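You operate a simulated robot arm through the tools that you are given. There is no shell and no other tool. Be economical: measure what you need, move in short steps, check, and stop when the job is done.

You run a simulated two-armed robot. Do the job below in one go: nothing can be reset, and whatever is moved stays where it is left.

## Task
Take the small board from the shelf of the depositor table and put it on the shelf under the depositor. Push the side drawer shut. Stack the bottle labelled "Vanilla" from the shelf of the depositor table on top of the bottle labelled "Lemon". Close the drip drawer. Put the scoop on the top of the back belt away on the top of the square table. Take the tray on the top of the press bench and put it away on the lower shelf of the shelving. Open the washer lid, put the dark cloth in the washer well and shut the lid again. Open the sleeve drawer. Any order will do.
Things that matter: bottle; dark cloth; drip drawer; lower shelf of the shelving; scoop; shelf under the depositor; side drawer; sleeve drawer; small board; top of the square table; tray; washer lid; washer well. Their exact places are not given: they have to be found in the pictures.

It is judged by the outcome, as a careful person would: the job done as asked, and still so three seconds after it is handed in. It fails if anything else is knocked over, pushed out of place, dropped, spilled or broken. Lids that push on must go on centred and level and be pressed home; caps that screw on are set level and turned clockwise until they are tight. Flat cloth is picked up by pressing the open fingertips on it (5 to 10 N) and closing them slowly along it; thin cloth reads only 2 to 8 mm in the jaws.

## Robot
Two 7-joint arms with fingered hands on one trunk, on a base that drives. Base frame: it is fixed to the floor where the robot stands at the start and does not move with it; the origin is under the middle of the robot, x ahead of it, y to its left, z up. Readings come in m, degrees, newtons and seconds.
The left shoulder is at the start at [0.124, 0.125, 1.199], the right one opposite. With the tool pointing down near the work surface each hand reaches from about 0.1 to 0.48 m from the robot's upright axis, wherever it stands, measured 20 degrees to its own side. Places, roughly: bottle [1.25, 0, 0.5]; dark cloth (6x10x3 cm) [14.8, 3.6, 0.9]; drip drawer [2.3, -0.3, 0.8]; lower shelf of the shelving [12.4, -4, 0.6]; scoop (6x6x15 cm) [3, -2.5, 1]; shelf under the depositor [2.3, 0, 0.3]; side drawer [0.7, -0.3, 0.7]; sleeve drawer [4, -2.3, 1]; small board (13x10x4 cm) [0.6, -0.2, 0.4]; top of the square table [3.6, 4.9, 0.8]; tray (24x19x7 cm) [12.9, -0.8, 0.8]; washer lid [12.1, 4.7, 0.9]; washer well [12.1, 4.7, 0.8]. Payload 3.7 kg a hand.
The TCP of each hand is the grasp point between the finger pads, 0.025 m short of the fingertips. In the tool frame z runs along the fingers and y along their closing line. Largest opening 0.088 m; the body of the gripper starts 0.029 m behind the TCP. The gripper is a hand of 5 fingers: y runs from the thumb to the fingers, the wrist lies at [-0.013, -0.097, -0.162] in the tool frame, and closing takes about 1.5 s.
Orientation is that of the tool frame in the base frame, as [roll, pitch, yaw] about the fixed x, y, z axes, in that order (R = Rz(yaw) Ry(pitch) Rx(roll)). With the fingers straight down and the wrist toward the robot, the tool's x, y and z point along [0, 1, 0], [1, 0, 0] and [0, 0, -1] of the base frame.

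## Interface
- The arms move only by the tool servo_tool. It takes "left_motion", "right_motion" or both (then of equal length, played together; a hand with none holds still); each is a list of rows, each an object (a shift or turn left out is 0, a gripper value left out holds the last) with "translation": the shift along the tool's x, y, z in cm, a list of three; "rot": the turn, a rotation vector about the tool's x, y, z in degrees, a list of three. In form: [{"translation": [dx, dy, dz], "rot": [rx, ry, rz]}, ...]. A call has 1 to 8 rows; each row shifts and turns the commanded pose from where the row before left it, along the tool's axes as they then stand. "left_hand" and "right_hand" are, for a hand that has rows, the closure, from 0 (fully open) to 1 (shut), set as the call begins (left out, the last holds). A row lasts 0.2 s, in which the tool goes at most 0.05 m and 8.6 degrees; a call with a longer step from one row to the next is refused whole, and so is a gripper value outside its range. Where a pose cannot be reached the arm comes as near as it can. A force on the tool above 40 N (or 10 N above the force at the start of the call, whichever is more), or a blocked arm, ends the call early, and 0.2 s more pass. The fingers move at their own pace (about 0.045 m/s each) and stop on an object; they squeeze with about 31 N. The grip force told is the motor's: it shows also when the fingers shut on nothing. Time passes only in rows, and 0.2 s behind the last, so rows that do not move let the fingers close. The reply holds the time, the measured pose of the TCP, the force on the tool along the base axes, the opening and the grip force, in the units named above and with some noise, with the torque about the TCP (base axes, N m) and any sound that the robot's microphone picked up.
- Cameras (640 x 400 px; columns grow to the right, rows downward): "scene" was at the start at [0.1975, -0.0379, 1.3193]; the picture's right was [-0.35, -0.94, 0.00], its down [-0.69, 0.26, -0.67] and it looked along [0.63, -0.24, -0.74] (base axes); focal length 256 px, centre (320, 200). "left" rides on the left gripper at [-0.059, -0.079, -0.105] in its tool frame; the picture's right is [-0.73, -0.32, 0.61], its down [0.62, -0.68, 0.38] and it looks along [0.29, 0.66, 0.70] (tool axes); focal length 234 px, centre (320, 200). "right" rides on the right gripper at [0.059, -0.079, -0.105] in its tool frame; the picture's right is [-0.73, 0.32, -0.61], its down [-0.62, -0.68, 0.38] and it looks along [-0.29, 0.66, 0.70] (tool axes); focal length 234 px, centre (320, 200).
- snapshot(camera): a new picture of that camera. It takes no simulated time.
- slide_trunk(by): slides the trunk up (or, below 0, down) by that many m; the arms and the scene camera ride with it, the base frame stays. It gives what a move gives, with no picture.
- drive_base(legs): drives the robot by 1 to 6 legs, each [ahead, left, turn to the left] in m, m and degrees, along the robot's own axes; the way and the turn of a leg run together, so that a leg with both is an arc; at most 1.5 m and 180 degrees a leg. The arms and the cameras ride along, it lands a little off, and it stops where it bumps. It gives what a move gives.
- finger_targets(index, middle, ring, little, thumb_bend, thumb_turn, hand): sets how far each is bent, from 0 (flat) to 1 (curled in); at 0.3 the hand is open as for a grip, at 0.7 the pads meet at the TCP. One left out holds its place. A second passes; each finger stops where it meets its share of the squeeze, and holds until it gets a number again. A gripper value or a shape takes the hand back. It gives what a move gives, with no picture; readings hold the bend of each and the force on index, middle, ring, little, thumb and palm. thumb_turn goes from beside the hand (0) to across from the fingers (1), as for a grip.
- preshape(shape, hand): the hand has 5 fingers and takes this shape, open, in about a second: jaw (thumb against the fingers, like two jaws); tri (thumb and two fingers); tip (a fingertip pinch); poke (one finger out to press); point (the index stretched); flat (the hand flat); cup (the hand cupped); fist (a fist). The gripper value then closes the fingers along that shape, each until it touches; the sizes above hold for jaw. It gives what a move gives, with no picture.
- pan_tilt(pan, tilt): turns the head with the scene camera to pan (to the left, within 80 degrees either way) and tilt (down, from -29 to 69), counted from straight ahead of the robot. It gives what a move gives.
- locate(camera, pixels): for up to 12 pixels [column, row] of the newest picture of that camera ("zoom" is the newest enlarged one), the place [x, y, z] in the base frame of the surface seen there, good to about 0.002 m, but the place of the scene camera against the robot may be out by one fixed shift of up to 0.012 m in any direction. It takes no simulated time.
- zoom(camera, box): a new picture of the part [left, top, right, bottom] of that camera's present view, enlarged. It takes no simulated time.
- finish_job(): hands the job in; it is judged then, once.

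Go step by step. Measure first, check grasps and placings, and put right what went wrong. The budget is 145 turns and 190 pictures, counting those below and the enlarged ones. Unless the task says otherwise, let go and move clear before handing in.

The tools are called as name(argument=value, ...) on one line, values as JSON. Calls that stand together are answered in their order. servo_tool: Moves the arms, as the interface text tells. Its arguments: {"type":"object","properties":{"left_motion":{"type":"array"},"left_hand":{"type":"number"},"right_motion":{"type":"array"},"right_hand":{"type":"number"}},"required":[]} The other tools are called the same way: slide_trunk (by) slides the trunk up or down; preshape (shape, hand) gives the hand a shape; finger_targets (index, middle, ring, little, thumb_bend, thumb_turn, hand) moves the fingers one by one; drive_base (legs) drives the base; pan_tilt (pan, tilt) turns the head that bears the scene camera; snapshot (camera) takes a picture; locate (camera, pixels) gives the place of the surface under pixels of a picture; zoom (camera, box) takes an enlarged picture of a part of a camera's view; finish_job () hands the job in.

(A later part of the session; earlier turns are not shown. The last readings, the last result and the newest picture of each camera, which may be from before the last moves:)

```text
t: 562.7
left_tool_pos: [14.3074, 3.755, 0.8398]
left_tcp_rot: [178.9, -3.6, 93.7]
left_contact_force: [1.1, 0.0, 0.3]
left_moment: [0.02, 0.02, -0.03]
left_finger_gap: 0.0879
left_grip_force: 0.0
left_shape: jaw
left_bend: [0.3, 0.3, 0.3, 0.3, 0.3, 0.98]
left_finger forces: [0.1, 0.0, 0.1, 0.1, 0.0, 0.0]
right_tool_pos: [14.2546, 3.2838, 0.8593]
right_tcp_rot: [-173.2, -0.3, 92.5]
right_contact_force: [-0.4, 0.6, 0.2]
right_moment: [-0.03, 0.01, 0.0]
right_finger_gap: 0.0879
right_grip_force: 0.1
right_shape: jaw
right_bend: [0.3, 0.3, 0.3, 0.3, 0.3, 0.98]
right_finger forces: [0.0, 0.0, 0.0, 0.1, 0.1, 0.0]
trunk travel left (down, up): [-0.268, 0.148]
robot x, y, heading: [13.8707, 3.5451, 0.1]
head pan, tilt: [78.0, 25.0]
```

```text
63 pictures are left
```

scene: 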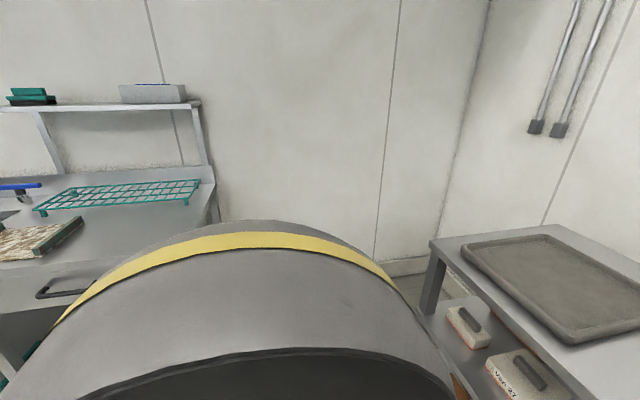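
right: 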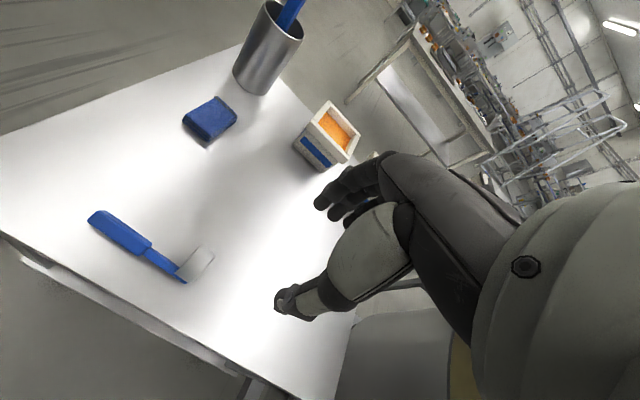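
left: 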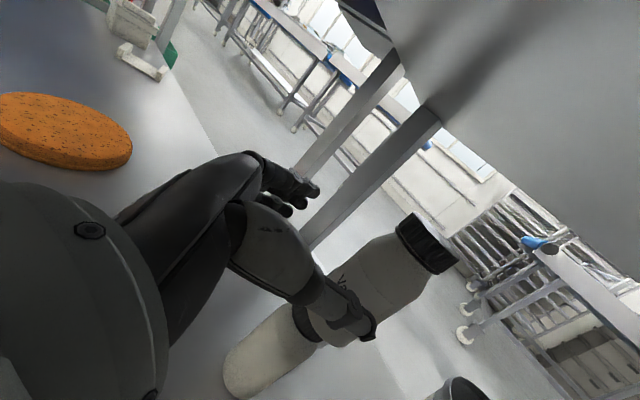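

The dark cloth is a folded block at (298,201), about (14.76, 3.62) on a top at z 0.88, its 6 cm width along y. I raise both hands, turn the left one 88° so it closes along y, and drive closer.

servo_tool(left_motion=[{"translation": [0, 0, -4.5]}, {"translation": [0, 0, -4.5]}, {"translation": [0, 0, -4.5]}, {"translation": [0, 0, -4.5]}, {"translation": [0, 0, -4.5], "rot": [0, 3, 0]}, {"rot": [0, 0, 8]}, {"rot": [0, 0, 8]}, {"rot": [0, 0, 8]}], right_motion=[{"translation": [0, -1, -4.5]}, {"translation": [0, -1, -4.5]}, {"translation": [0, -1, -4.5]}, {"translation": [0, -1, -4.5]}, {"translation": [0, -1, -4.5]}, {}, {}, {}])

servo_tool(left_motion=[{"rot": [0, 0, 8]}, {"rot": [0, 0, 8]}, {"rot": [0, 0, 8]}, {"rot": [0, 0, 8]}, {"rot": [0, 0, 8]}, {"rot": [0, 0, 8]}, {"rot": [0, 0, 8]}, {"rot": [0, 0, 8]}])

drive_base(legs=[[0.28, 0, 0]])

pan_tilt(pan=0, tilt=45)

snapshot(camera="scene")

snapshot(camera="left")

```text
t: 564.5
left_tool_pos: [14.3142, 3.7395, 1.0627]
left_tcp_rot: [-178.2, -6.5, 69.3]
left_contact_force: [-0.3, 0.5, -0.8]
left_moment: [-0.01, 0.04, -0.04]
left_finger_gap: 0.088
left_grip_force: 0.1
left_shape: jaw
left_bend: [0.3, 0.3, 0.3, 0.3, 0.3, 0.98]
left_finger forces: [0.0, 0.0, 0.1, 0.1, 0.0, 0.0]
left hand out of reach, approached as far as the arm can: row 4, 5
right_tool_pos: [14.2732, 3.2648, 1.0769]
right_tcp_rot: [-173.1, -0.3, 92.4]
right_contact_force: [0.4, -1.0, -0.1]
right_moment: [0.04, -0.02, 0.0]
right_finger_gap: 0.0877
right_grip_force: 0.2
right_shape: jaw
right_bend: [0.3, 0.3, 0.3, 0.3, 0.3, 0.98]
right_finger forces: [0.0, 0.1, 0.1, 0.0, 0.0, 0.0]
right hand out of reach, approached as far as the arm can: row 3, 4, 5
trunk travel left (down, up): [-0.268, 0.148]
robot x, y, heading: [13.8705, 3.5497, 0.3]
head pan, tilt: [78.0, 25.0]
```

```text
t: 566.3
left_tool_pos: [14.3145, 3.7396, 1.0639]
left_tcp_rot: [-173.4, -1.3, 5.3]
left_contact_force: [0.5, 0.8, 0.8]
left_moment: [-0.04, 0.02, 0.02]
left_finger_gap: 0.0878
left_grip_force: 0.0
left_shape: jaw
left_bend: [0.3, 0.3, 0.3, 0.3, 0.3, 0.98]
left_finger forces: [0.0, 0.1, 0.0, 0.1, 0.0, 0.0]
right_tool_pos: [14.2736, 3.2647, 1.0777]
right_tcp_rot: [-173.0, -0.2, 92.6]
right_contact_force: [0.6, 0.0, 0.0]
right_moment: [-0.04, -0.01, -0.03]
right_finger_gap: 0.0879
right_grip_force: 0.1
right_shape: jaw
right_bend: [0.3, 0.3, 0.3, 0.3, 0.3, 0.98]
right_finger forces: [0.0, 0.0, 0.0, 0.0, 0.0, 0.1]
trunk travel left (down, up): [-0.268, 0.148]
robot x, y, heading: [13.8723, 3.5484, 0.6]
head pan, tilt: [78.0, 25.0]
```

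```text
t: 568.2
left_tool_pos: [14.5952, 3.7419, 1.0631]
left_tcp_rot: [-173.4, -1.3, 5.6]
left_contact_force: [0.8, 0.0, -0.4]
left_moment: [0.0, -0.01, -0.06]
left_finger_gap: 0.0879
left_grip_force: 0.1
left_shape: jaw
left_bend: [0.3, 0.3, 0.3, 0.3, 0.3, 0.98]
left_finger forces: [0.1, 0.0, 0.0, 0.0, 0.1, 0.0]
right_tool_pos: [14.5526, 3.2673, 1.0763]
right_tcp_rot: [-173.1, -0.4, 92.6]
right_contact_force: [0.5, -0.3, 0.4]
right_moment: [0.02, 0.01, 0.01]
right_finger_gap: 0.088
right_grip_force: 0.1
right_shape: jaw
right_bend: [0.3, 0.3, 0.3, 0.3, 0.3, 0.98]
right_finger forces: [0.0, 0.0, 0.0, 0.0, 0.0, 0.0]
trunk travel left (down, up): [-0.268, 0.148]
robot x, y, heading: [14.1528, 3.547, 0.3]
head pan, tilt: [78.0, 25.0]
```

```text
t: 569.7
left_tool_pos: [14.5947, 3.7428, 1.0639]
left_tcp_rot: [-173.4, -1.3, 5.6]
left_contact_force: [0.0, -0.8, -0.4]
left_moment: [-0.01, 0.02, -0.02]
left_finger_gap: 0.0881
left_grip_force: 0.2
left_shape: jaw
left_bend: [0.3, 0.3, 0.3, 0.3, 0.3, 0.98]
left_finger forces: [0.0, 0.0, 0.0, 0.1, 0.0, 0.1]
right_tool_pos: [14.5529, 3.2673, 1.0773]
right_tcp_rot: [-173.1, -0.3, 92.5]
right_contact_force: [0.1, 0.4, 0.8]
right_moment: [0.0, -0.01, 0.02]
right_finger_gap: 0.0877
right_grip_force: 0.0
right_shape: jaw
right_bend: [0.3, 0.3, 0.3, 0.3, 0.3, 0.98]
right_finger forces: [0.1, 0.0, 0.0, 0.0, 0.0, 0.1]
trunk travel left (down, up): [-0.268, 0.148]
robot x, y, heading: [14.1502, 3.547, 0.2]
head pan, tilt: [0.0, 45.0]
```

```text
62 pictures are left
```

scene: 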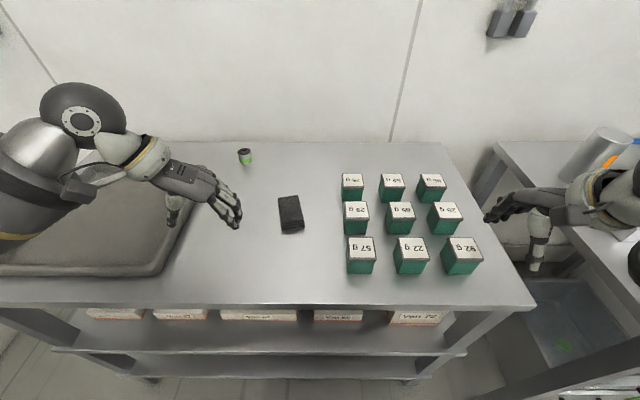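

```text
61 pictures are left
```

left: 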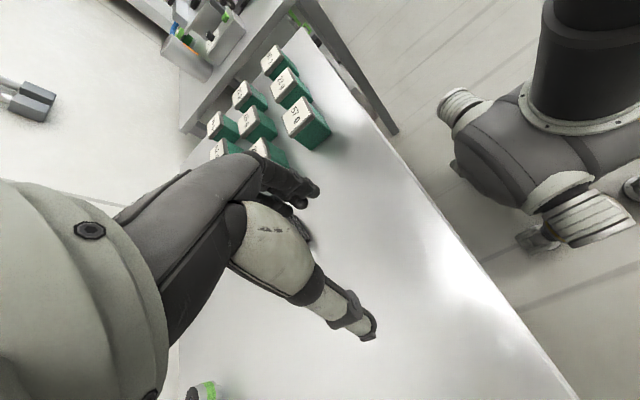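

The cloth shows at (290,214) in the scene picture. I measure its corners.

locate(camera="scene", pixels=[[290, 214], [283, 200], [297, 198], [287, 229], [302, 226], [280, 215], [300, 212], [292, 232]])

locate(camera="left", pixels=[[308, 232], [310, 240], [305, 225]])

```text
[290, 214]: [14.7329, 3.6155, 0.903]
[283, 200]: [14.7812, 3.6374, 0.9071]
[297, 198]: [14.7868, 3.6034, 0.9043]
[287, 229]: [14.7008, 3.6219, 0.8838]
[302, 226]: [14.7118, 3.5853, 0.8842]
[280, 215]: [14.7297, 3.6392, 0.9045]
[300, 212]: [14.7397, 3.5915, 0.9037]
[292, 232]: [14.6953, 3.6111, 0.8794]
```

```text
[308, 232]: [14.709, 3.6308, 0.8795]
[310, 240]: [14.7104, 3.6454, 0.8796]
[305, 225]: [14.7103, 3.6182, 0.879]
```

The cloth's centre is (14.745, 3.613), top 0.904, long axis turned 12°. I level and align the hand above it and descend most of the way.

servo_tool(left_motion=[{"rot": [-6.6, 0, 0]}, {"rot": [0, 0, -6.6]}, {"translation": [2.9, 3.9, 0]}, {"translation": [2.9, 3.9, 0]}, {"translation": [2.9, 3.9, 0]}, {"translation": [2.9, 4.0, 0]}, {"translation": [0, 0, 4.5]}, {"translation": [0, 0, 4.5]}])

snapshot(camera="left")

locate(camera="left", pixels=[[330, 250], [345, 240], [320, 270], [350, 260], [360, 240], [330, 230], [310, 250], [370, 260]])

```text
t: 571.5
left_tool_pos: [14.7443, 3.6126, 0.9758]
left_tcp_rot: [179.9, -1.2, 12.2]
left_contact_force: [-0.5, -1.4, 0.6]
left_moment: [-0.01, 0.04, 0.01]
left_finger_gap: 0.0878
left_grip_force: 0.1
left_shape: jaw
left_bend: [0.3, 0.3, 0.3, 0.3, 0.3, 0.98]
left_finger forces: [0.0, 0.0, 0.0, 0.1, 0.1, 0.0]
right_tool_pos: [14.5534, 3.2662, 1.0766]
right_tcp_rot: [-173.1, -0.3, 92.5]
right_contact_force: [0.0, -0.3, 0.5]
right_moment: [-0.02, 0.01, -0.03]
right_finger_gap: 0.0878
right_grip_force: 0.0
right_shape: jaw
right_bend: [0.3, 0.3, 0.3, 0.3, 0.3, 0.98]
right_finger forces: [0.1, 0.0, 0.0, 0.1, 0.0, 0.1]
trunk travel left (down, up): [-0.268, 0.148]
robot x, y, heading: [14.1533, 3.5476, 0.4]
head pan, tilt: [0.0, 45.0]
```

```text
60 pictures are left
```

left: 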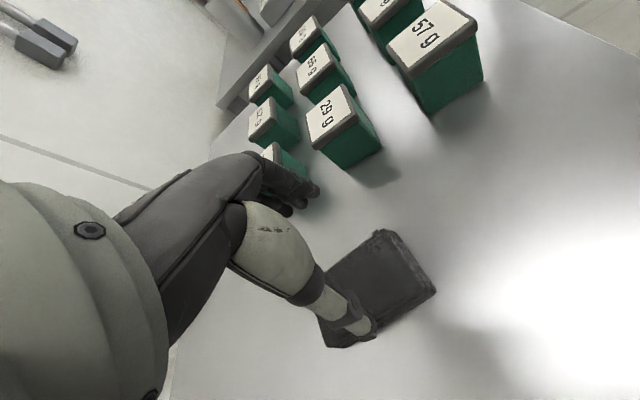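

```text
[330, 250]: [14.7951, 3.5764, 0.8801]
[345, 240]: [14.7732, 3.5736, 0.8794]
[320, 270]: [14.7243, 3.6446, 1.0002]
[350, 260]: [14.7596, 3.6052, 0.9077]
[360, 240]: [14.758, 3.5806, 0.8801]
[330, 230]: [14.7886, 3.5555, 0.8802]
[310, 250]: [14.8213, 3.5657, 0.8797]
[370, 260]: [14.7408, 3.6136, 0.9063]
```

The cloth's −y edge is near 3.592, so its centre is about 3.617; I shift 3 mm, lower to z 0.908, and close.

servo_tool(left_motion=[{"translation": [0, -0.4, 3]}, {"translation": [0, 0, 2]}, {"translation": [0, 0, 1.5]}, {"translation": [0, 0, 0.4]}, {}])

servo_tool(left_motion=[{}, {}, {}, {}, {}, {}, {}, {}], left_hand=1)

servo_tool(left_motion=[{"translation": [0, 0, -1.5]}, {"translation": [0, 0, -3]}, {"translation": [0, 0, -4]}, {"translation": [0, 0, -4]}])

snapshot(camera="left")

snapshot(camera="scene")

```text
t: 572.7
left_tool_pos: [14.7443, 3.6174, 0.907]
left_tcp_rot: [179.9, -1.3, 12.2]
left_contact_force: [0.2, -0.5, 0.0]
left_moment: [-0.01, 0.01, 0.0]
left_finger_gap: 0.088
left_grip_force: 0.0
left_shape: jaw
left_bend: [0.3, 0.3, 0.3, 0.3, 0.3, 0.98]
left_finger forces: [0.0, 0.0, 0.1, 0.1, 0.0, 0.1]
right_tool_pos: [14.5532, 3.2671, 1.0767]
right_tcp_rot: [-173.2, -0.3, 92.6]
right_contact_force: [-0.5, -0.6, -0.3]
right_moment: [0.01, 0.03, 0.02]
right_finger_gap: 0.0879
right_grip_force: 0.0
right_shape: jaw
right_bend: [0.3, 0.3, 0.3, 0.3, 0.3, 0.98]
right_finger forces: [0.0, 0.1, 0.1, 0.1, 0.0, 0.0]
trunk travel left (down, up): [-0.268, 0.148]
robot x, y, heading: [14.1579, 3.5461, 0.4]
head pan, tilt: [0.0, 45.0]
```

```text
t: 574.5
left_tool_pos: [14.743, 3.6177, 0.9065]
left_tcp_rot: [179.9, -1.2, 12.2]
left_contact_force: [-0.5, 0.0, 0.4]
left_moment: [0.0, 0.0, 0.0]
left_finger_gap: 0.0539
left_grip_force: 30.4
left_shape: jaw
left_bend: [0.29, 0.42, 0.4, 0.42, 0.62, 0.98]
left_finger forces: [14.9, 8.1, 3.6, 1.7, 28.3, 0.0]
right_tool_pos: [14.5531, 3.2674, 1.0763]
right_tcp_rot: [-173.1, -0.3, 92.6]
right_contact_force: [0.4, 0.1, -0.1]
right_moment: [-0.01, 0.0, 0.01]
right_finger_gap: 0.0879
right_grip_force: 0.0
right_shape: jaw
right_bend: [0.3, 0.3, 0.3, 0.3, 0.3, 0.98]
right_finger forces: [0.0, 0.0, 0.1, 0.0, 0.0, 0.0]
trunk travel left (down, up): [-0.268, 0.148]
robot x, y, heading: [14.1555, 3.552, 0.4]
head pan, tilt: [0.0, 45.0]
```

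```text
t: 575.5
left_tool_pos: [14.7412, 3.6168, 1.034]
left_tcp_rot: [179.9, -1.4, 12.2]
left_contact_force: [0.5, -0.5, -1.6]
left_moment: [-0.05, 0.03, 0.0]
left_finger_gap: 0.0539
left_grip_force: 30.7
left_shape: jaw
left_bend: [0.29, 0.42, 0.4, 0.42, 0.62, 0.98]
left_finger forces: [15.1, 8.0, 3.5, 1.8, 28.4, 0.0]
right_tool_pos: [14.5529, 3.2671, 1.078]
right_tcp_rot: [-173.3, -0.3, 92.6]
right_contact_force: [0.2, -0.4, -0.2]
right_moment: [-0.02, -0.02, 0.05]
right_finger_gap: 0.0876
right_grip_force: 0.0
right_shape: jaw
right_bend: [0.3, 0.3, 0.3, 0.3, 0.3, 0.98]
right_finger forces: [0.0, 0.0, 0.1, 0.1, 0.0, 0.0]
trunk travel left (down, up): [-0.268, 0.148]
robot x, y, heading: [14.1519, 3.5518, 0.5]
head pan, tilt: [0.0, 45.0]
```

```text
59 pictures are left
```

left: 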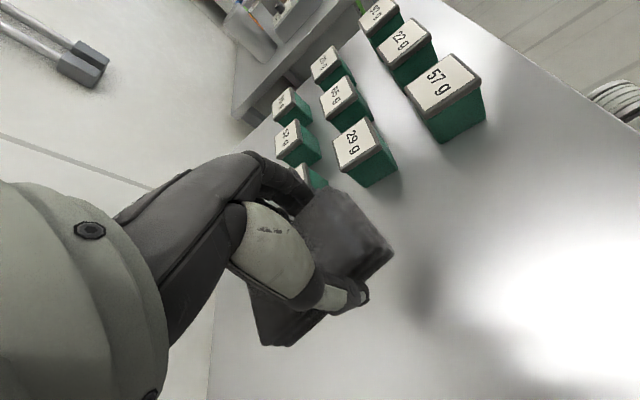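

```text
58 pictures are left
```

scene: 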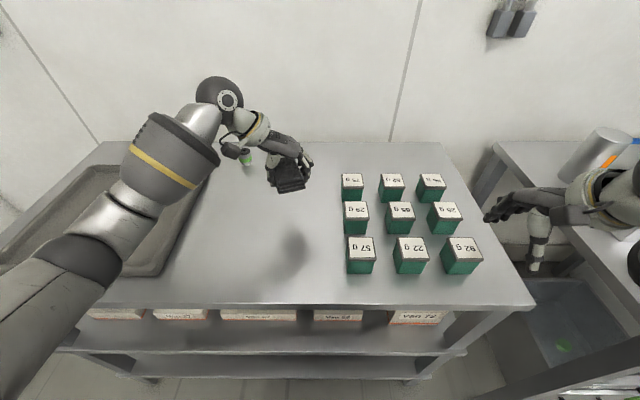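

The cloth is held. I back out to in front of the washer, turn to face it, and look.

drive_base(legs=[[-0.6, 0, 0], [-1.3, -0.25, 0], [0, 0, 90]])

pan_tilt(pan=0, tilt=35)

snapshot(camera="scene")

locate(camera="scene", pixels=[[320, 180], [280, 180], [360, 180], [320, 200], [280, 200], [360, 200], [320, 160], [280, 220], [360, 220], [240, 200], [400, 200], [320, 240]])

```text
t: 589.0
left_tool_pos: [12.1769, 3.8694, 1.0316]
left_tcp_rot: [179.7, -1.3, 103.0]
left_contact_force: [-0.2, 0.1, -0.2]
left_moment: [-0.02, -0.02, 0.0]
left_finger_gap: 0.0536
left_grip_force: 31.1
left_shape: jaw
left_bend: [0.29, 0.42, 0.4, 0.42, 0.62, 0.98]
left_finger forces: [15.2, 7.9, 3.6, 1.8, 28.4, 0.1]
right_tool_pos: [12.5302, 3.6856, 1.0766]
right_tcp_rot: [-173.1, -0.3, -176.6]
right_contact_force: [-0.1, -0.2, 0.1]
right_moment: [-0.01, -0.02, 0.03]
right_finger_gap: 0.0877
right_grip_force: 0.0
right_shape: jaw
right_bend: [0.3, 0.3, 0.3, 0.3, 0.3, 0.98]
right_finger forces: [0.1, 0.1, 0.1, 0.0, 0.1, 0.1]
trunk travel left (down, up): [-0.268, 0.148]
robot x, y, heading: [12.2525, 3.283, 91.1]
head pan, tilt: [0.0, 45.0]
```

```text
t: 589.7
left_tool_pos: [12.178, 3.8692, 1.0327]
left_tcp_rot: [179.9, -1.3, 103.0]
left_contact_force: [-0.2, 0.2, -0.6]
left_moment: [0.04, 0.0, 0.07]
left_finger_gap: 0.0536
left_grip_force: 30.7
left_shape: jaw
left_bend: [0.29, 0.42, 0.4, 0.42, 0.62, 0.98]
left_finger forces: [15.0, 7.8, 3.6, 1.8, 28.5, 0.0]
right_tool_pos: [12.5301, 3.6846, 1.0771]
right_tcp_rot: [-173.2, -0.3, -176.6]
right_contact_force: [0.2, 0.1, 0.6]
right_moment: [-0.02, 0.0, -0.01]
right_finger_gap: 0.0881
right_grip_force: 0.0
right_shape: jaw
right_bend: [0.3, 0.3, 0.3, 0.3, 0.3, 0.98]
right_finger forces: [0.0, 0.0, 0.1, 0.0, 0.0, 0.0]
trunk travel left (down, up): [-0.268, 0.148]
robot x, y, heading: [12.255, 3.2797, 91.0]
head pan, tilt: [0.0, 35.0]
```

```text
57 pictures are left
```

scene: 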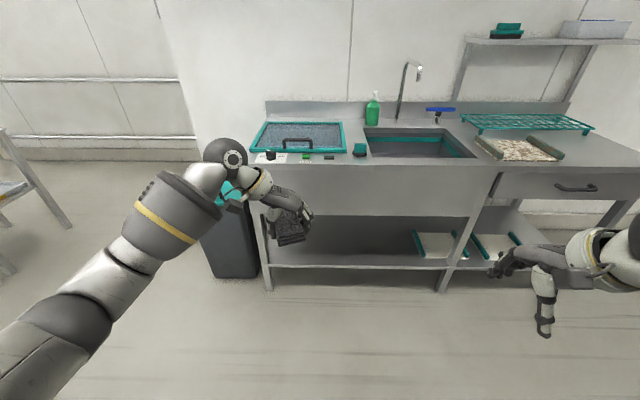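

```text
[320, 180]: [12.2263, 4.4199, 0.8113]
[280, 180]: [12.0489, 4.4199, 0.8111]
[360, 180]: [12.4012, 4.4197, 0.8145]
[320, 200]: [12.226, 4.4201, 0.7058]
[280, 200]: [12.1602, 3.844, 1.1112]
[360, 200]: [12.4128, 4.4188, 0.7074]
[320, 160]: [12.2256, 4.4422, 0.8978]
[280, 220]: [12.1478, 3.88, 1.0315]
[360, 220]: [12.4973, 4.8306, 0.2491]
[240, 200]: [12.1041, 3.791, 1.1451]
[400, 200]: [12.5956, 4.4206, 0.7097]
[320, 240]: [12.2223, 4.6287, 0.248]
```

The washer lid is at (298,138) with a black bar handle at (298,143) near its front. I zoom and measure.

zoom(camera="scene", box=[235, 105, 395, 205])

locate(camera="zoom", pixels=[[250, 137], [205, 150], [295, 150], [250, 170], [70, 175], [430, 178], [110, 75], [425, 72], [250, 100], [210, 138], [290, 138], [250, 185]])

```text
4.00 times, centred on (315, 155) of scene
```

zoom: 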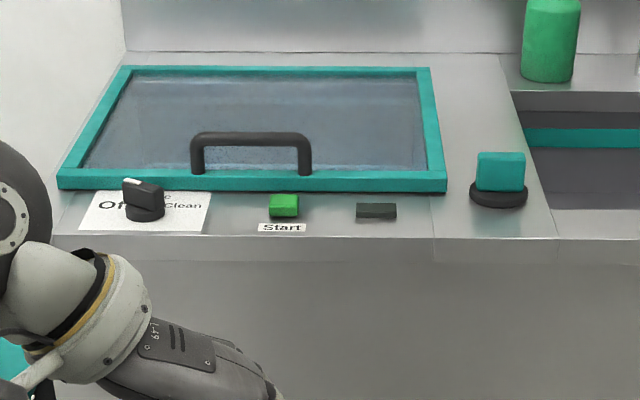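

```text
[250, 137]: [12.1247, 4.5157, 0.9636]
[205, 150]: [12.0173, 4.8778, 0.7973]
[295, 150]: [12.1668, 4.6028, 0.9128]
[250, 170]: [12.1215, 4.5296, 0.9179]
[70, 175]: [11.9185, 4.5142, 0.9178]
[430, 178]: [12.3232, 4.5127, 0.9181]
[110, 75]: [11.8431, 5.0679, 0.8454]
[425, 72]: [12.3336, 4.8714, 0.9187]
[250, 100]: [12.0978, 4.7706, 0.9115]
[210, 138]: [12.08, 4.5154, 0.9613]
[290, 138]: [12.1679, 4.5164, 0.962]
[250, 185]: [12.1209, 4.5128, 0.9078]
```

The bar is at x 12.07–12.18, y 4.52, z 0.965; the hinge is near y 4.88. I raise the trunk, move the cloth hand to the left, drive up to the bench, and half-close the right hand.

slide_trunk(by=0.145)

servo_tool(left_motion=[{"translation": [0.7, -2.9, 0]}, {"translation": [0.7, -2.9, 0]}, {"translation": [0.7, -2.9, 0]}, {"translation": [0.7, -2.9, 0]}, {}], right_motion=[{"rot": [-7, 0, 0]}, {"translation": [2, 1, 0]}, {"translation": [2, 1, 0]}, {"translation": [2, 1, 0]}, {"translation": [1, 1, 0]}], right_hand=0.4)

drive_base(legs=[[0, 0.345, -1], [0.6, 0, 0], [0.18, 0, 0]])

snapshot(camera="right")

snapshot(camera="scene")

```text
t: 591.4
left_tool_pos: [12.1778, 3.8675, 1.1783]
left_tcp_rot: [179.9, -1.4, 103.0]
left_contact_force: [0.3, -0.9, -0.6]
left_moment: [0.01, 0.01, 0.0]
left_finger_gap: 0.0535
left_grip_force: 30.9
left_shape: jaw
left_bend: [0.29, 0.42, 0.4, 0.42, 0.62, 0.98]
left_finger forces: [15.1, 8.0, 3.6, 1.8, 28.3, 0.0]
right_tool_pos: [12.5316, 3.6857, 1.2215]
right_tcp_rot: [-173.2, -0.4, -176.7]
right_contact_force: [-0.2, -0.9, -0.7]
right_moment: [-0.03, 0.0, 0.02]
right_finger_gap: 0.088
right_grip_force: 0.1
right_shape: jaw
right_bend: [0.3, 0.3, 0.3, 0.3, 0.3, 0.98]
right_finger forces: [0.0, 0.0, 0.0, 0.0, 0.0, 0.1]
trunk travel left (down, up): [-0.413, 0.003]
robot x, y, heading: [12.2567, 3.2822, 91.1]
head pan, tilt: [0.0, 35.0]
```

```text
t: 592.6
left_tool_pos: [12.0595, 3.8707, 1.1776]
left_tcp_rot: [180.0, -1.3, 103.1]
left_contact_force: [0.1, 0.5, -0.4]
left_moment: [-0.02, 0.0, 0.0]
left_finger_gap: 0.0537
left_grip_force: 31.1
left_shape: jaw
left_bend: [0.29, 0.42, 0.4, 0.42, 0.62, 0.98]
left_finger forces: [15.1, 8.0, 3.6, 1.8, 28.6, 0.0]
right_tool_pos: [12.46, 3.7224, 1.2225]
right_tcp_rot: [179.9, -0.3, -176.7]
right_contact_force: [0.5, -0.1, -0.8]
right_moment: [0.02, 0.01, -0.01]
right_finger_gap: 0.0534
right_grip_force: 0.1
right_shape: jaw
right_bend: [0.29, 0.4, 0.37, 0.43, 0.64, 1.0]
right_finger forces: [0.1, 0.0, 0.0, 0.1, 0.0, 0.1]
trunk travel left (down, up): [-0.413, 0.003]
robot x, y, heading: [12.2488, 3.2833, 90.9]
head pan, tilt: [0.0, 35.0]
```

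```text
t: 600.3
left_tool_pos: [11.721, 4.6492, 1.1774]
left_tcp_rot: [179.9, -1.3, 101.9]
left_contact_force: [-0.2, 0.4, -0.5]
left_moment: [-0.04, -0.01, 0.0]
left_finger_gap: 0.0538
left_grip_force: 31.2
left_shape: jaw
left_bend: [0.29, 0.42, 0.4, 0.42, 0.62, 0.98]
left_finger forces: [15.2, 7.9, 3.5, 1.7, 28.5, 0.1]
right_tool_pos: [12.1179, 4.4947, 1.2223]
right_tcp_rot: [180.0, -0.4, -177.6]
right_contact_force: [0.0, -0.7, 0.5]
right_moment: [0.01, 0.0, 0.03]
right_finger_gap: 0.0533
right_grip_force: 0.0
right_shape: jaw
right_bend: [0.29, 0.4, 0.37, 0.43, 0.64, 1.0]
right_finger forces: [0.1, 0.0, 0.1, 0.0, 0.0, 0.0]
trunk travel left (down, up): [-0.413, 0.003]
robot x, y, heading: [11.9033, 4.0577, 90.0]
head pan, tilt: [0.0, 35.0]
```

```text
55 pictures are left
```

right: 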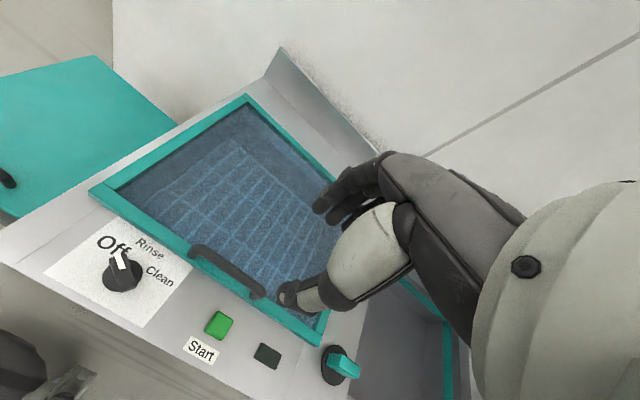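

```text
54 pictures are left
```

scene: 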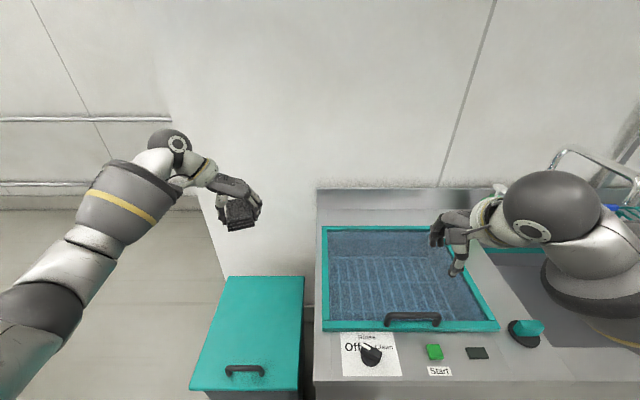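

The bar shows at (228,270) in the right camera. I measure it, then go down onto it.

locate(camera="right", pixels=[[228, 268], [205, 252], [250, 283], [195, 258], [258, 294], [215, 290], [240, 250], [219, 325]])

locate(camera="scene", pixels=[[413, 315], [390, 318], [436, 318], [413, 235], [413, 327]])

```text
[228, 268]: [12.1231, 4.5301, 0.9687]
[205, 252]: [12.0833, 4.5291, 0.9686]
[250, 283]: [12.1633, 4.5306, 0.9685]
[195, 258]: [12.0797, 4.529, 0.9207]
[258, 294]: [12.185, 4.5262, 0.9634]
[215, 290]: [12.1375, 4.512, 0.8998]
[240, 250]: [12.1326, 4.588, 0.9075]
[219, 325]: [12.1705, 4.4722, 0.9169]
```

```text
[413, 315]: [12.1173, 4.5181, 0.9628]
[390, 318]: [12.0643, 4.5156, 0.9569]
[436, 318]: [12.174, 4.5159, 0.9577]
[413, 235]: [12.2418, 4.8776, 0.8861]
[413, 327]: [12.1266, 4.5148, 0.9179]
```

The bar is at (12.13, 4.530, top 0.969). I move over it, descend, and close on it.

servo_tool(right_motion=[{"translation": [0, 3.5, 0]}, {"translation": [0, 0, 4.6]}, {"translation": [0, 0, 4.6]}, {"translation": [0, 0, 4.6]}, {"translation": [0, 0, 4.6]}, {"translation": [0, 0, 3.6]}, {"translation": [0, 0, 2.5]}, {"translation": [0, 0, 1.5]}])

snapshot(camera="right")

servo_tool(right_motion=[{}, {}, {}, {}, {}, {}], right_hand=1)

snapshot(camera="right")

```text
t: 602.1
left_tool_pos: [11.7211, 4.6483, 1.1778]
left_tcp_rot: [179.7, -1.3, 101.9]
left_contact_force: [-0.4, 0.0, 0.1]
left_moment: [-0.02, -0.04, 0.01]
left_finger_gap: 0.0534
left_grip_force: 30.8
left_shape: jaw
left_bend: [0.29, 0.42, 0.4, 0.42, 0.62, 0.98]
left_finger forces: [15.1, 7.9, 3.6, 1.8, 28.4, 0.0]
right_tool_pos: [12.1161, 4.5288, 0.9633]
right_tcp_rot: [179.9, -0.1, -177.7]
right_contact_force: [-0.6, 0.2, -0.3]
right_moment: [0.02, 0.01, 0.0]
right_finger_gap: 0.0531
right_grip_force: 0.0
right_shape: jaw
right_bend: [0.29, 0.4, 0.37, 0.43, 0.64, 1.0]
right_finger forces: [0.0, 0.1, 0.1, 0.1, 0.0, 0.0]
trunk travel left (down, up): [-0.413, 0.003]
robot x, y, heading: [11.9064, 4.0594, 90.1]
head pan, tilt: [0.0, 35.0]
```

```text
53 pictures are left
```

right: 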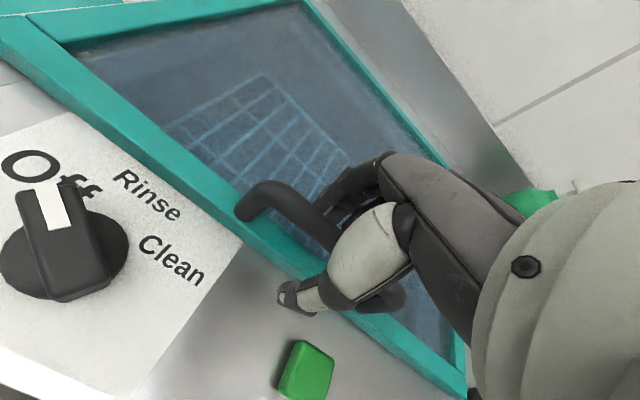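

```text
t: 603.5
left_tool_pos: [11.7218, 4.6506, 1.1778]
left_tcp_rot: [179.9, -1.3, 101.9]
left_contact_force: [0.9, -1.0, -1.3]
left_moment: [0.01, 0.0, 0.0]
left_finger_gap: 0.0536
left_grip_force: 30.9
left_shape: jaw
left_bend: [0.29, 0.42, 0.4, 0.42, 0.62, 0.98]
left_finger forces: [15.1, 7.9, 3.6, 1.8, 28.4, 0.0]
right_tool_pos: [12.1155, 4.5284, 0.9614]
right_tcp_rot: [180.0, -0.3, -177.7]
right_contact_force: [0.0, -0.9, -4.7]
right_moment: [0.04, -0.01, 0.17]
right_finger_gap: 0.0003
right_grip_force: 30.8
right_shape: jaw
right_bend: [0.73, 0.7, 0.7, 0.59, 0.74, 1.0]
right_finger forces: [6.6, 4.1, 2.7, 1.9, 31.0, 0.1]
trunk travel left (down, up): [-0.413, 0.003]
robot x, y, heading: [11.9068, 4.0546, 90.0]
head pan, tilt: [0.0, 35.0]
```

```text
52 pictures are left
```

right: 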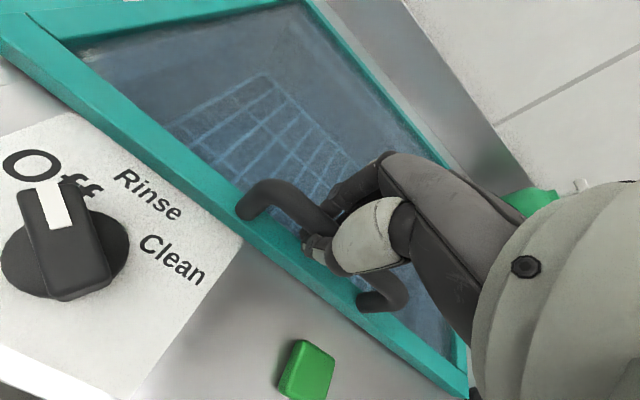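

The bar is gripped. I lift the lid along its arc about the hinge (radius 0.358 m), tilting the hand forward as it rises: the first half now.

servo_tool(right_motion=[{"translation": [0, 0.8, -4.3], "rot": [-4, 0, 0]}, {"translation": [0, 1.59, -4.05], "rot": [-4, 0, 0]}, {"translation": [0, 2.38, -3.65], "rot": [-4, 0, 0]}, {"translation": [0, 3.02, -3.14], "rot": [-4, 0, 0]}, {"translation": [0, 3.59, -2.56], "rot": [-4, 0, 0]}, {"translation": [0, 3.95, -1.81], "rot": [-4, 0, 0]}, {"translation": [0, 4.28, -1.0], "rot": [-4, 0, 0]}, {}])

snapshot(camera="scene")

```text
t: 605.3
left_tool_pos: [11.7226, 4.6508, 1.1781]
left_tcp_rot: [179.9, -1.3, 102.0]
left_contact_force: [0.8, 0.3, -0.4]
left_moment: [0.0, 0.0, 0.0]
left_finger_gap: 0.0536
left_grip_force: 31.4
left_shape: jaw
left_bend: [0.29, 0.42, 0.4, 0.42, 0.62, 0.98]
left_finger forces: [15.1, 8.0, 3.7, 1.7, 28.4, 0.0]
right_tool_pos: [12.113, 4.6861, 1.2148]
right_tcp_rot: [151.9, -0.4, -177.6]
right_contact_force: [6.9, 1.4, -5.4]
right_moment: [-0.09, 0.08, 0.15]
right_finger_gap: 0.001
right_grip_force: 30.8
right_shape: jaw
right_bend: [0.73, 0.7, 0.7, 0.65, 0.75, 1.0]
right_finger forces: [2.0, 0.1, 4.1, 3.2, 6.6, 0.0]
trunk travel left (down, up): [-0.413, 0.003]
robot x, y, heading: [11.9056, 4.0571, 90.2]
head pan, tilt: [0.0, 35.0]
```

```text
51 pictures are left
```

scene: 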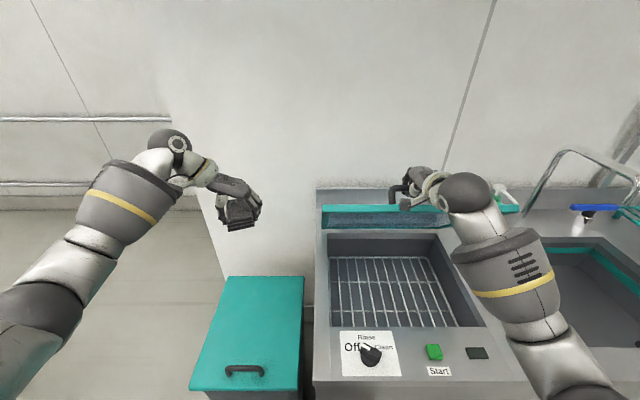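

The lid is rising and the well is visible. I continue the arc to past vertical.

servo_tool(right_motion=[{"translation": [0, 4.35, -0.17], "rot": [-4, 0, 0]}, {"translation": [0, 4.32, 0.66], "rot": [-4, 0, 0]}, {"translation": [0, 4.12, 1.47], "rot": [-4, 0, 0]}, {"translation": [0, 3.76, 2.23], "rot": [-4, 0, 0]}, {"translation": [0, 3.26, 2.92], "rot": [-4, 0, 0]}, {"translation": [0, 2.64, 3.47], "rot": [-4, 0, 0]}, {}])

snapshot(camera="scene")

snapshot(camera="right")

```text
t: 606.8
left_tool_pos: [11.7221, 4.6498, 1.179]
left_tcp_rot: [179.8, -1.3, 101.8]
left_contact_force: [-0.3, -0.2, 0.1]
left_moment: [-0.04, -0.04, -0.02]
left_finger_gap: 0.0534
left_grip_force: 31.3
left_shape: jaw
left_bend: [0.29, 0.42, 0.4, 0.42, 0.62, 0.97]
left_finger forces: [15.1, 7.9, 3.7, 1.8, 28.5, 0.0]
right_tool_pos: [12.0934, 4.9232, 1.3]
right_tcp_rot: [125.7, -0.6, -176.0]
right_contact_force: [20.2, -5.4, 6.6]
right_moment: [-3.05, 0.18, 0.44]
right_finger_gap: 0.0119
right_grip_force: 30.6
right_shape: jaw
right_bend: [0.75, 0.71, 0.7, 0.7, 0.62, 1.0]
right_finger forces: [0.0, 0.0, 0.0, 0.0, 150.5, 0.0]
right hand out of reach, approached as far as the arm can: row 6
trunk travel left (down, up): [-0.413, 0.003]
robot x, y, heading: [11.908, 4.0552, 90.1]
head pan, tilt: [0.0, 35.0]
stopped in row 7 (right hand): the force on the tool passed its limit at 67 N (the readings are from after the stop); the commanded pose is now the measured one
```

```text
50 pictures are left
```

scene: 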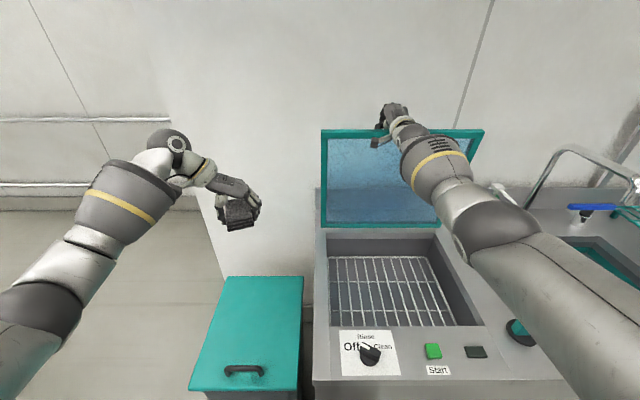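

```text
49 pictures are left
```

right: 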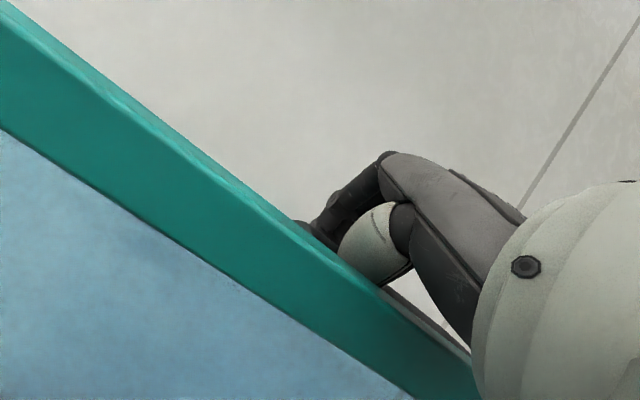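

The lid is vertical, its top face and handle now facing the wall. To get it past vertical so that it rests open, I nudge the base forward a few centimetres.

drive_base(legs=[[0.06, 0, 0]])

snapshot(camera="scene")

locate(camera="scene", pixels=[[340, 133], [470, 133], [340, 220], [430, 222], [360, 180], [330, 175], [400, 290], [340, 240], [430, 240], [450, 325], [345, 325]])

```text
t: 607.7
left_tool_pos: [11.7244, 4.7063, 1.1803]
left_tcp_rot: [-179.9, -1.6, 101.8]
left_contact_force: [-1.1, -0.3, -0.8]
left_moment: [-0.02, -0.03, 0.02]
left_finger_gap: 0.0537
left_grip_force: 30.6
left_shape: jaw
left_bend: [0.29, 0.42, 0.4, 0.42, 0.62, 0.97]
left_finger forces: [15.2, 7.8, 3.5, 1.8, 28.5, 0.0]
right_tool_pos: [12.0922, 4.9802, 1.3028]
right_tcp_rot: [125.1, -0.7, -175.6]
right_contact_force: [24.1, -10.4, 16.1]
right_moment: [-3.92, 0.06, 0.79]
right_finger_gap: 0.0243
right_grip_force: 31.5
right_shape: jaw
right_bend: [0.75, 0.71, 0.7, 0.7, 0.64, 1.0]
right_finger forces: [0.0, 0.0, 0.0, 0.0, 166.6, 0.1]
trunk travel left (down, up): [-0.413, 0.003]
robot x, y, heading: [11.9076, 4.1155, 89.7]
head pan, tilt: [0.0, 35.0]
```

```text
48 pictures are left
```

scene: 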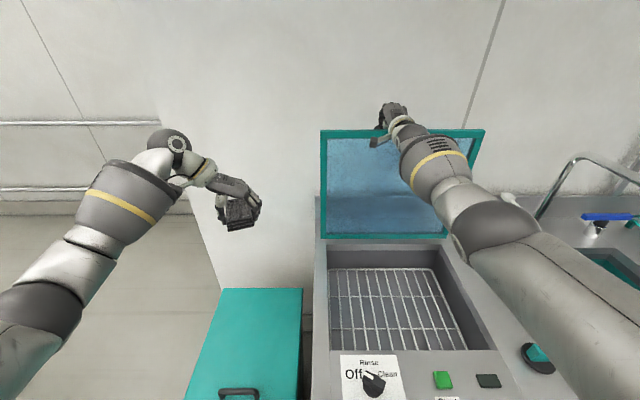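

```text
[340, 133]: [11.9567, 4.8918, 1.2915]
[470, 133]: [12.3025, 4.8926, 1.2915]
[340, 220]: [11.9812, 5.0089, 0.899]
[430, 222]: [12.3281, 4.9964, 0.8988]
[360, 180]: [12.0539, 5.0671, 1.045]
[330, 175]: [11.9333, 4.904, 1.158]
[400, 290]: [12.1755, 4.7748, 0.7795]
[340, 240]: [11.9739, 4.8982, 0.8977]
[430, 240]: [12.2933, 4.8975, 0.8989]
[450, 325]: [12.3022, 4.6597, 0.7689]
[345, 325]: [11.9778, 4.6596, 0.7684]
```

The lid stands at about 90° against its stop. I open the right hand while it still surrounds the edge, relieve the pressure, and see whether the lid stays.

servo_tool(right_motion=[{}, {}, {}, {}, {}, {}], right_hand=0)

snapshot(camera="right")

zoom(camera="scene", box=[300, 80, 520, 260])

locate(camera="scene", pixels=[[340, 133], [470, 133]])

```text
t: 609.1
left_tool_pos: [11.7217, 4.7086, 1.1782]
left_tcp_rot: [180.0, -1.3, 102.0]
left_contact_force: [-0.1, -0.2, 0.2]
left_moment: [-0.02, -0.01, 0.01]
left_finger_gap: 0.0533
left_grip_force: 30.4
left_shape: jaw
left_bend: [0.29, 0.42, 0.4, 0.42, 0.62, 0.97]
left_finger forces: [15.1, 7.9, 3.5, 1.8, 28.5, 0.0]
right_tool_pos: [12.0876, 4.9844, 1.3016]
right_tcp_rot: [125.3, -0.6, -175.5]
right_contact_force: [-0.1, 1.3, 1.6]
right_moment: [-0.08, 0.0, -0.04]
right_finger_gap: 0.0872
right_grip_force: 0.1
right_shape: jaw
right_bend: [0.3, 0.3, 0.3, 0.3, 0.31, 0.98]
right_finger forces: [0.0, 0.1, 0.0, 0.0, 2.9, 0.0]
trunk travel left (down, up): [-0.413, 0.003]
robot x, y, heading: [11.9025, 4.1162, 89.8]
head pan, tilt: [0.0, 35.0]
```

```text
47 pictures are left
```

right: 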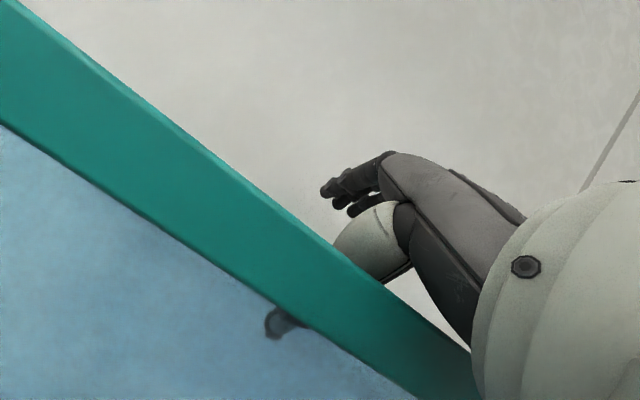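

```text
2.22 times, centred on (410, 170) of scene
```

zoom: 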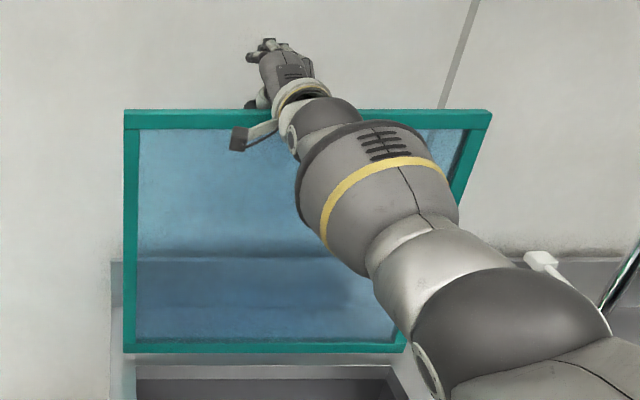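

```text
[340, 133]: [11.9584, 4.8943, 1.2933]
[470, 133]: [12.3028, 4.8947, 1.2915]
```

The lid stays up by itself; the hand is behind its top edge. I raise the hand straight up above the edge before drawing back.

servo_tool(right_motion=[{"translation": [0, 2.4, -1.7]}, {"translation": [0, 2.4, -1.7]}, {"translation": [0, 2.4, -1.7]}, {"translation": [0, 2.4, -1.7]}, {}])

snapshot(camera="right")

zoom(camera="scene", box=[300, 40, 520, 260])

```text
t: 610.3
left_tool_pos: [11.722, 4.7096, 1.1782]
left_tcp_rot: [179.9, -1.3, 101.9]
left_contact_force: [-1.0, 0.6, -0.9]
left_moment: [-0.02, 0.02, 0.04]
left_finger_gap: 0.0531
left_grip_force: 32.1
left_shape: jaw
left_bend: [0.29, 0.42, 0.4, 0.42, 0.62, 0.97]
left_finger forces: [15.1, 7.9, 3.6, 1.7, 28.5, 0.0]
right_tool_pos: [12.0901, 4.9839, 1.4187]
right_tcp_rot: [125.5, -0.6, -175.6]
right_contact_force: [0.8, 0.2, 0.0]
right_moment: [-0.01, -0.02, -0.03]
right_finger_gap: 0.0879
right_grip_force: 0.2
right_shape: jaw
right_bend: [0.3, 0.3, 0.3, 0.3, 0.3, 0.97]
right_finger forces: [0.0, 0.1, 0.0, 0.0, 0.0, 0.0]
trunk travel left (down, up): [-0.413, 0.003]
robot x, y, heading: [11.9047, 4.1173, 89.8]
head pan, tilt: [0.0, 35.0]
```

```text
45 pictures are left
```

right: 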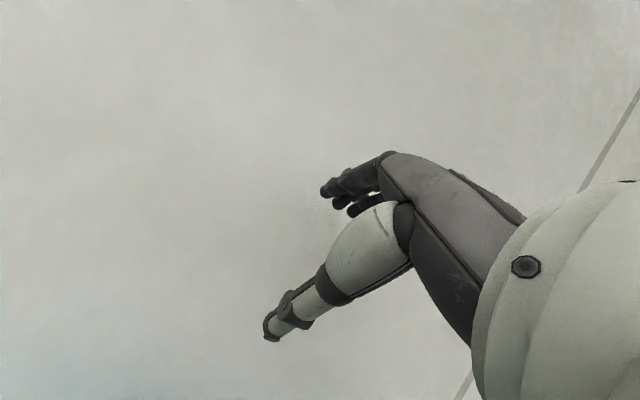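

```text
1.82 times, centred on (410, 150) of scene
```

zoom: 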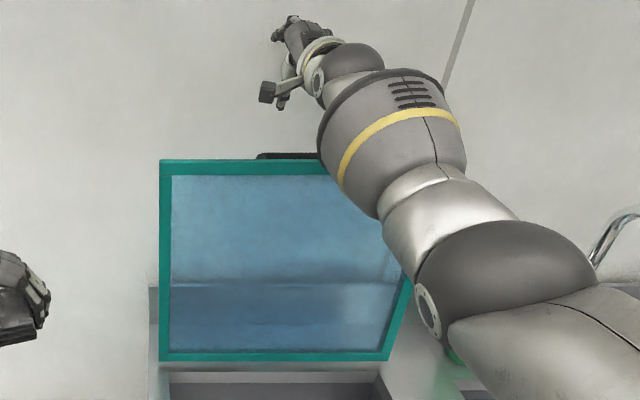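

The lid stays open. I draw the right hand back over the edge, shift the base right 0.41 m so that the cloth hand is above the well, and check.

servo_tool(right_motion=[{"translation": [0, -2.6, -3.8]}, {"translation": [0, -2.6, -3.8]}, {"translation": [0, -2.6, -3.8]}, {"translation": [0, -2.6, -3.8]}, {"translation": [0, -2.6, -3.8]}, {"translation": [0, -2.6, -3.8]}, {"translation": [0, -2.6, -3.8]}, {"translation": [0, -2.6, -3.8]}])

drive_base(legs=[[0, -0.408, 0.2]])

snapshot(camera="scene")

snapshot(camera="left")

```text
t: 612.1
left_tool_pos: [11.722, 4.7086, 1.1788]
left_tcp_rot: [179.9, -1.4, 101.9]
left_contact_force: [-0.5, 0.7, 0.3]
left_moment: [0.01, -0.01, 0.01]
left_finger_gap: 0.0535
left_grip_force: 30.3
left_shape: jaw
left_bend: [0.29, 0.42, 0.4, 0.42, 0.62, 0.97]
left_finger forces: [15.1, 7.9, 3.5, 1.8, 28.4, 0.0]
right_tool_pos: [12.1175, 4.6157, 1.4259]
right_tcp_rot: [125.3, -0.5, -175.6]
right_contact_force: [-0.9, -0.4, 0.7]
right_moment: [0.02, -0.03, 0.0]
right_finger_gap: 0.0879
right_grip_force: 0.1
right_shape: jaw
right_bend: [0.3, 0.3, 0.3, 0.3, 0.3, 0.97]
right_finger forces: [0.0, 0.0, 0.1, 0.0, 0.0, 0.1]
trunk travel left (down, up): [-0.413, 0.003]
robot x, y, heading: [11.9083, 4.1188, 90.1]
head pan, tilt: [0.0, 35.0]
```

```text
t: 616.2
left_tool_pos: [12.1247, 4.7095, 1.1777]
left_tcp_rot: [179.9, -1.4, 102.1]
left_contact_force: [0.0, 0.4, -1.0]
left_moment: [-0.06, -0.01, 0.0]
left_finger_gap: 0.0537
left_grip_force: 30.5
left_shape: jaw
left_bend: [0.29, 0.42, 0.4, 0.42, 0.62, 0.97]
left_finger forces: [15.2, 7.8, 3.5, 1.8, 28.5, 0.0]
right_tool_pos: [12.5212, 4.6185, 1.4252]
right_tcp_rot: [125.4, -0.5, -175.5]
right_contact_force: [-0.5, 0.3, -0.3]
right_moment: [-0.05, 0.01, -0.01]
right_finger_gap: 0.0882
right_grip_force: 0.1
right_shape: jaw
right_bend: [0.3, 0.3, 0.3, 0.3, 0.3, 0.97]
right_finger forces: [0.1, 0.0, 0.2, 0.1, 0.0, 0.0]
trunk travel left (down, up): [-0.413, 0.003]
robot x, y, heading: [12.3057, 4.1178, 90.1]
head pan, tilt: [0.0, 35.0]
```

```text
43 pictures are left
```

scene: 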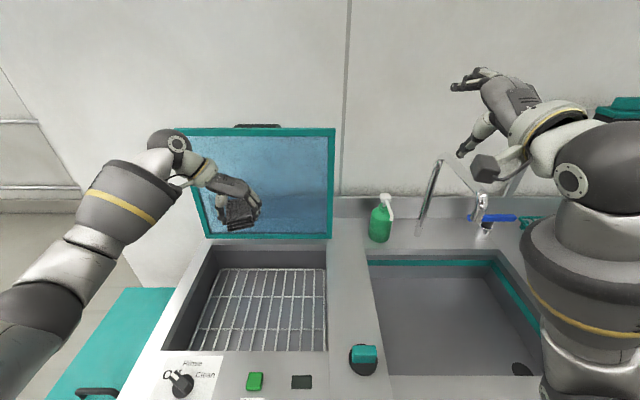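

```text
42 pictures are left
```

left: 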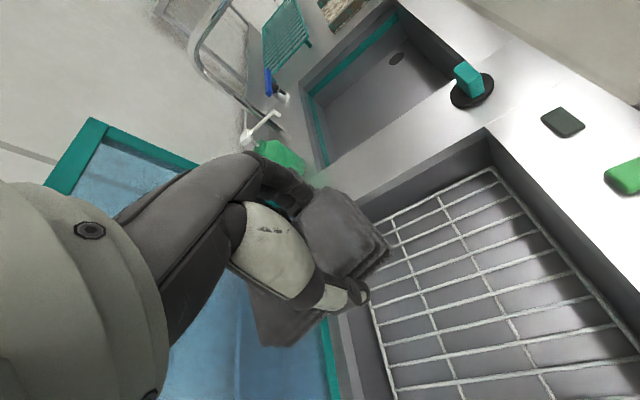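

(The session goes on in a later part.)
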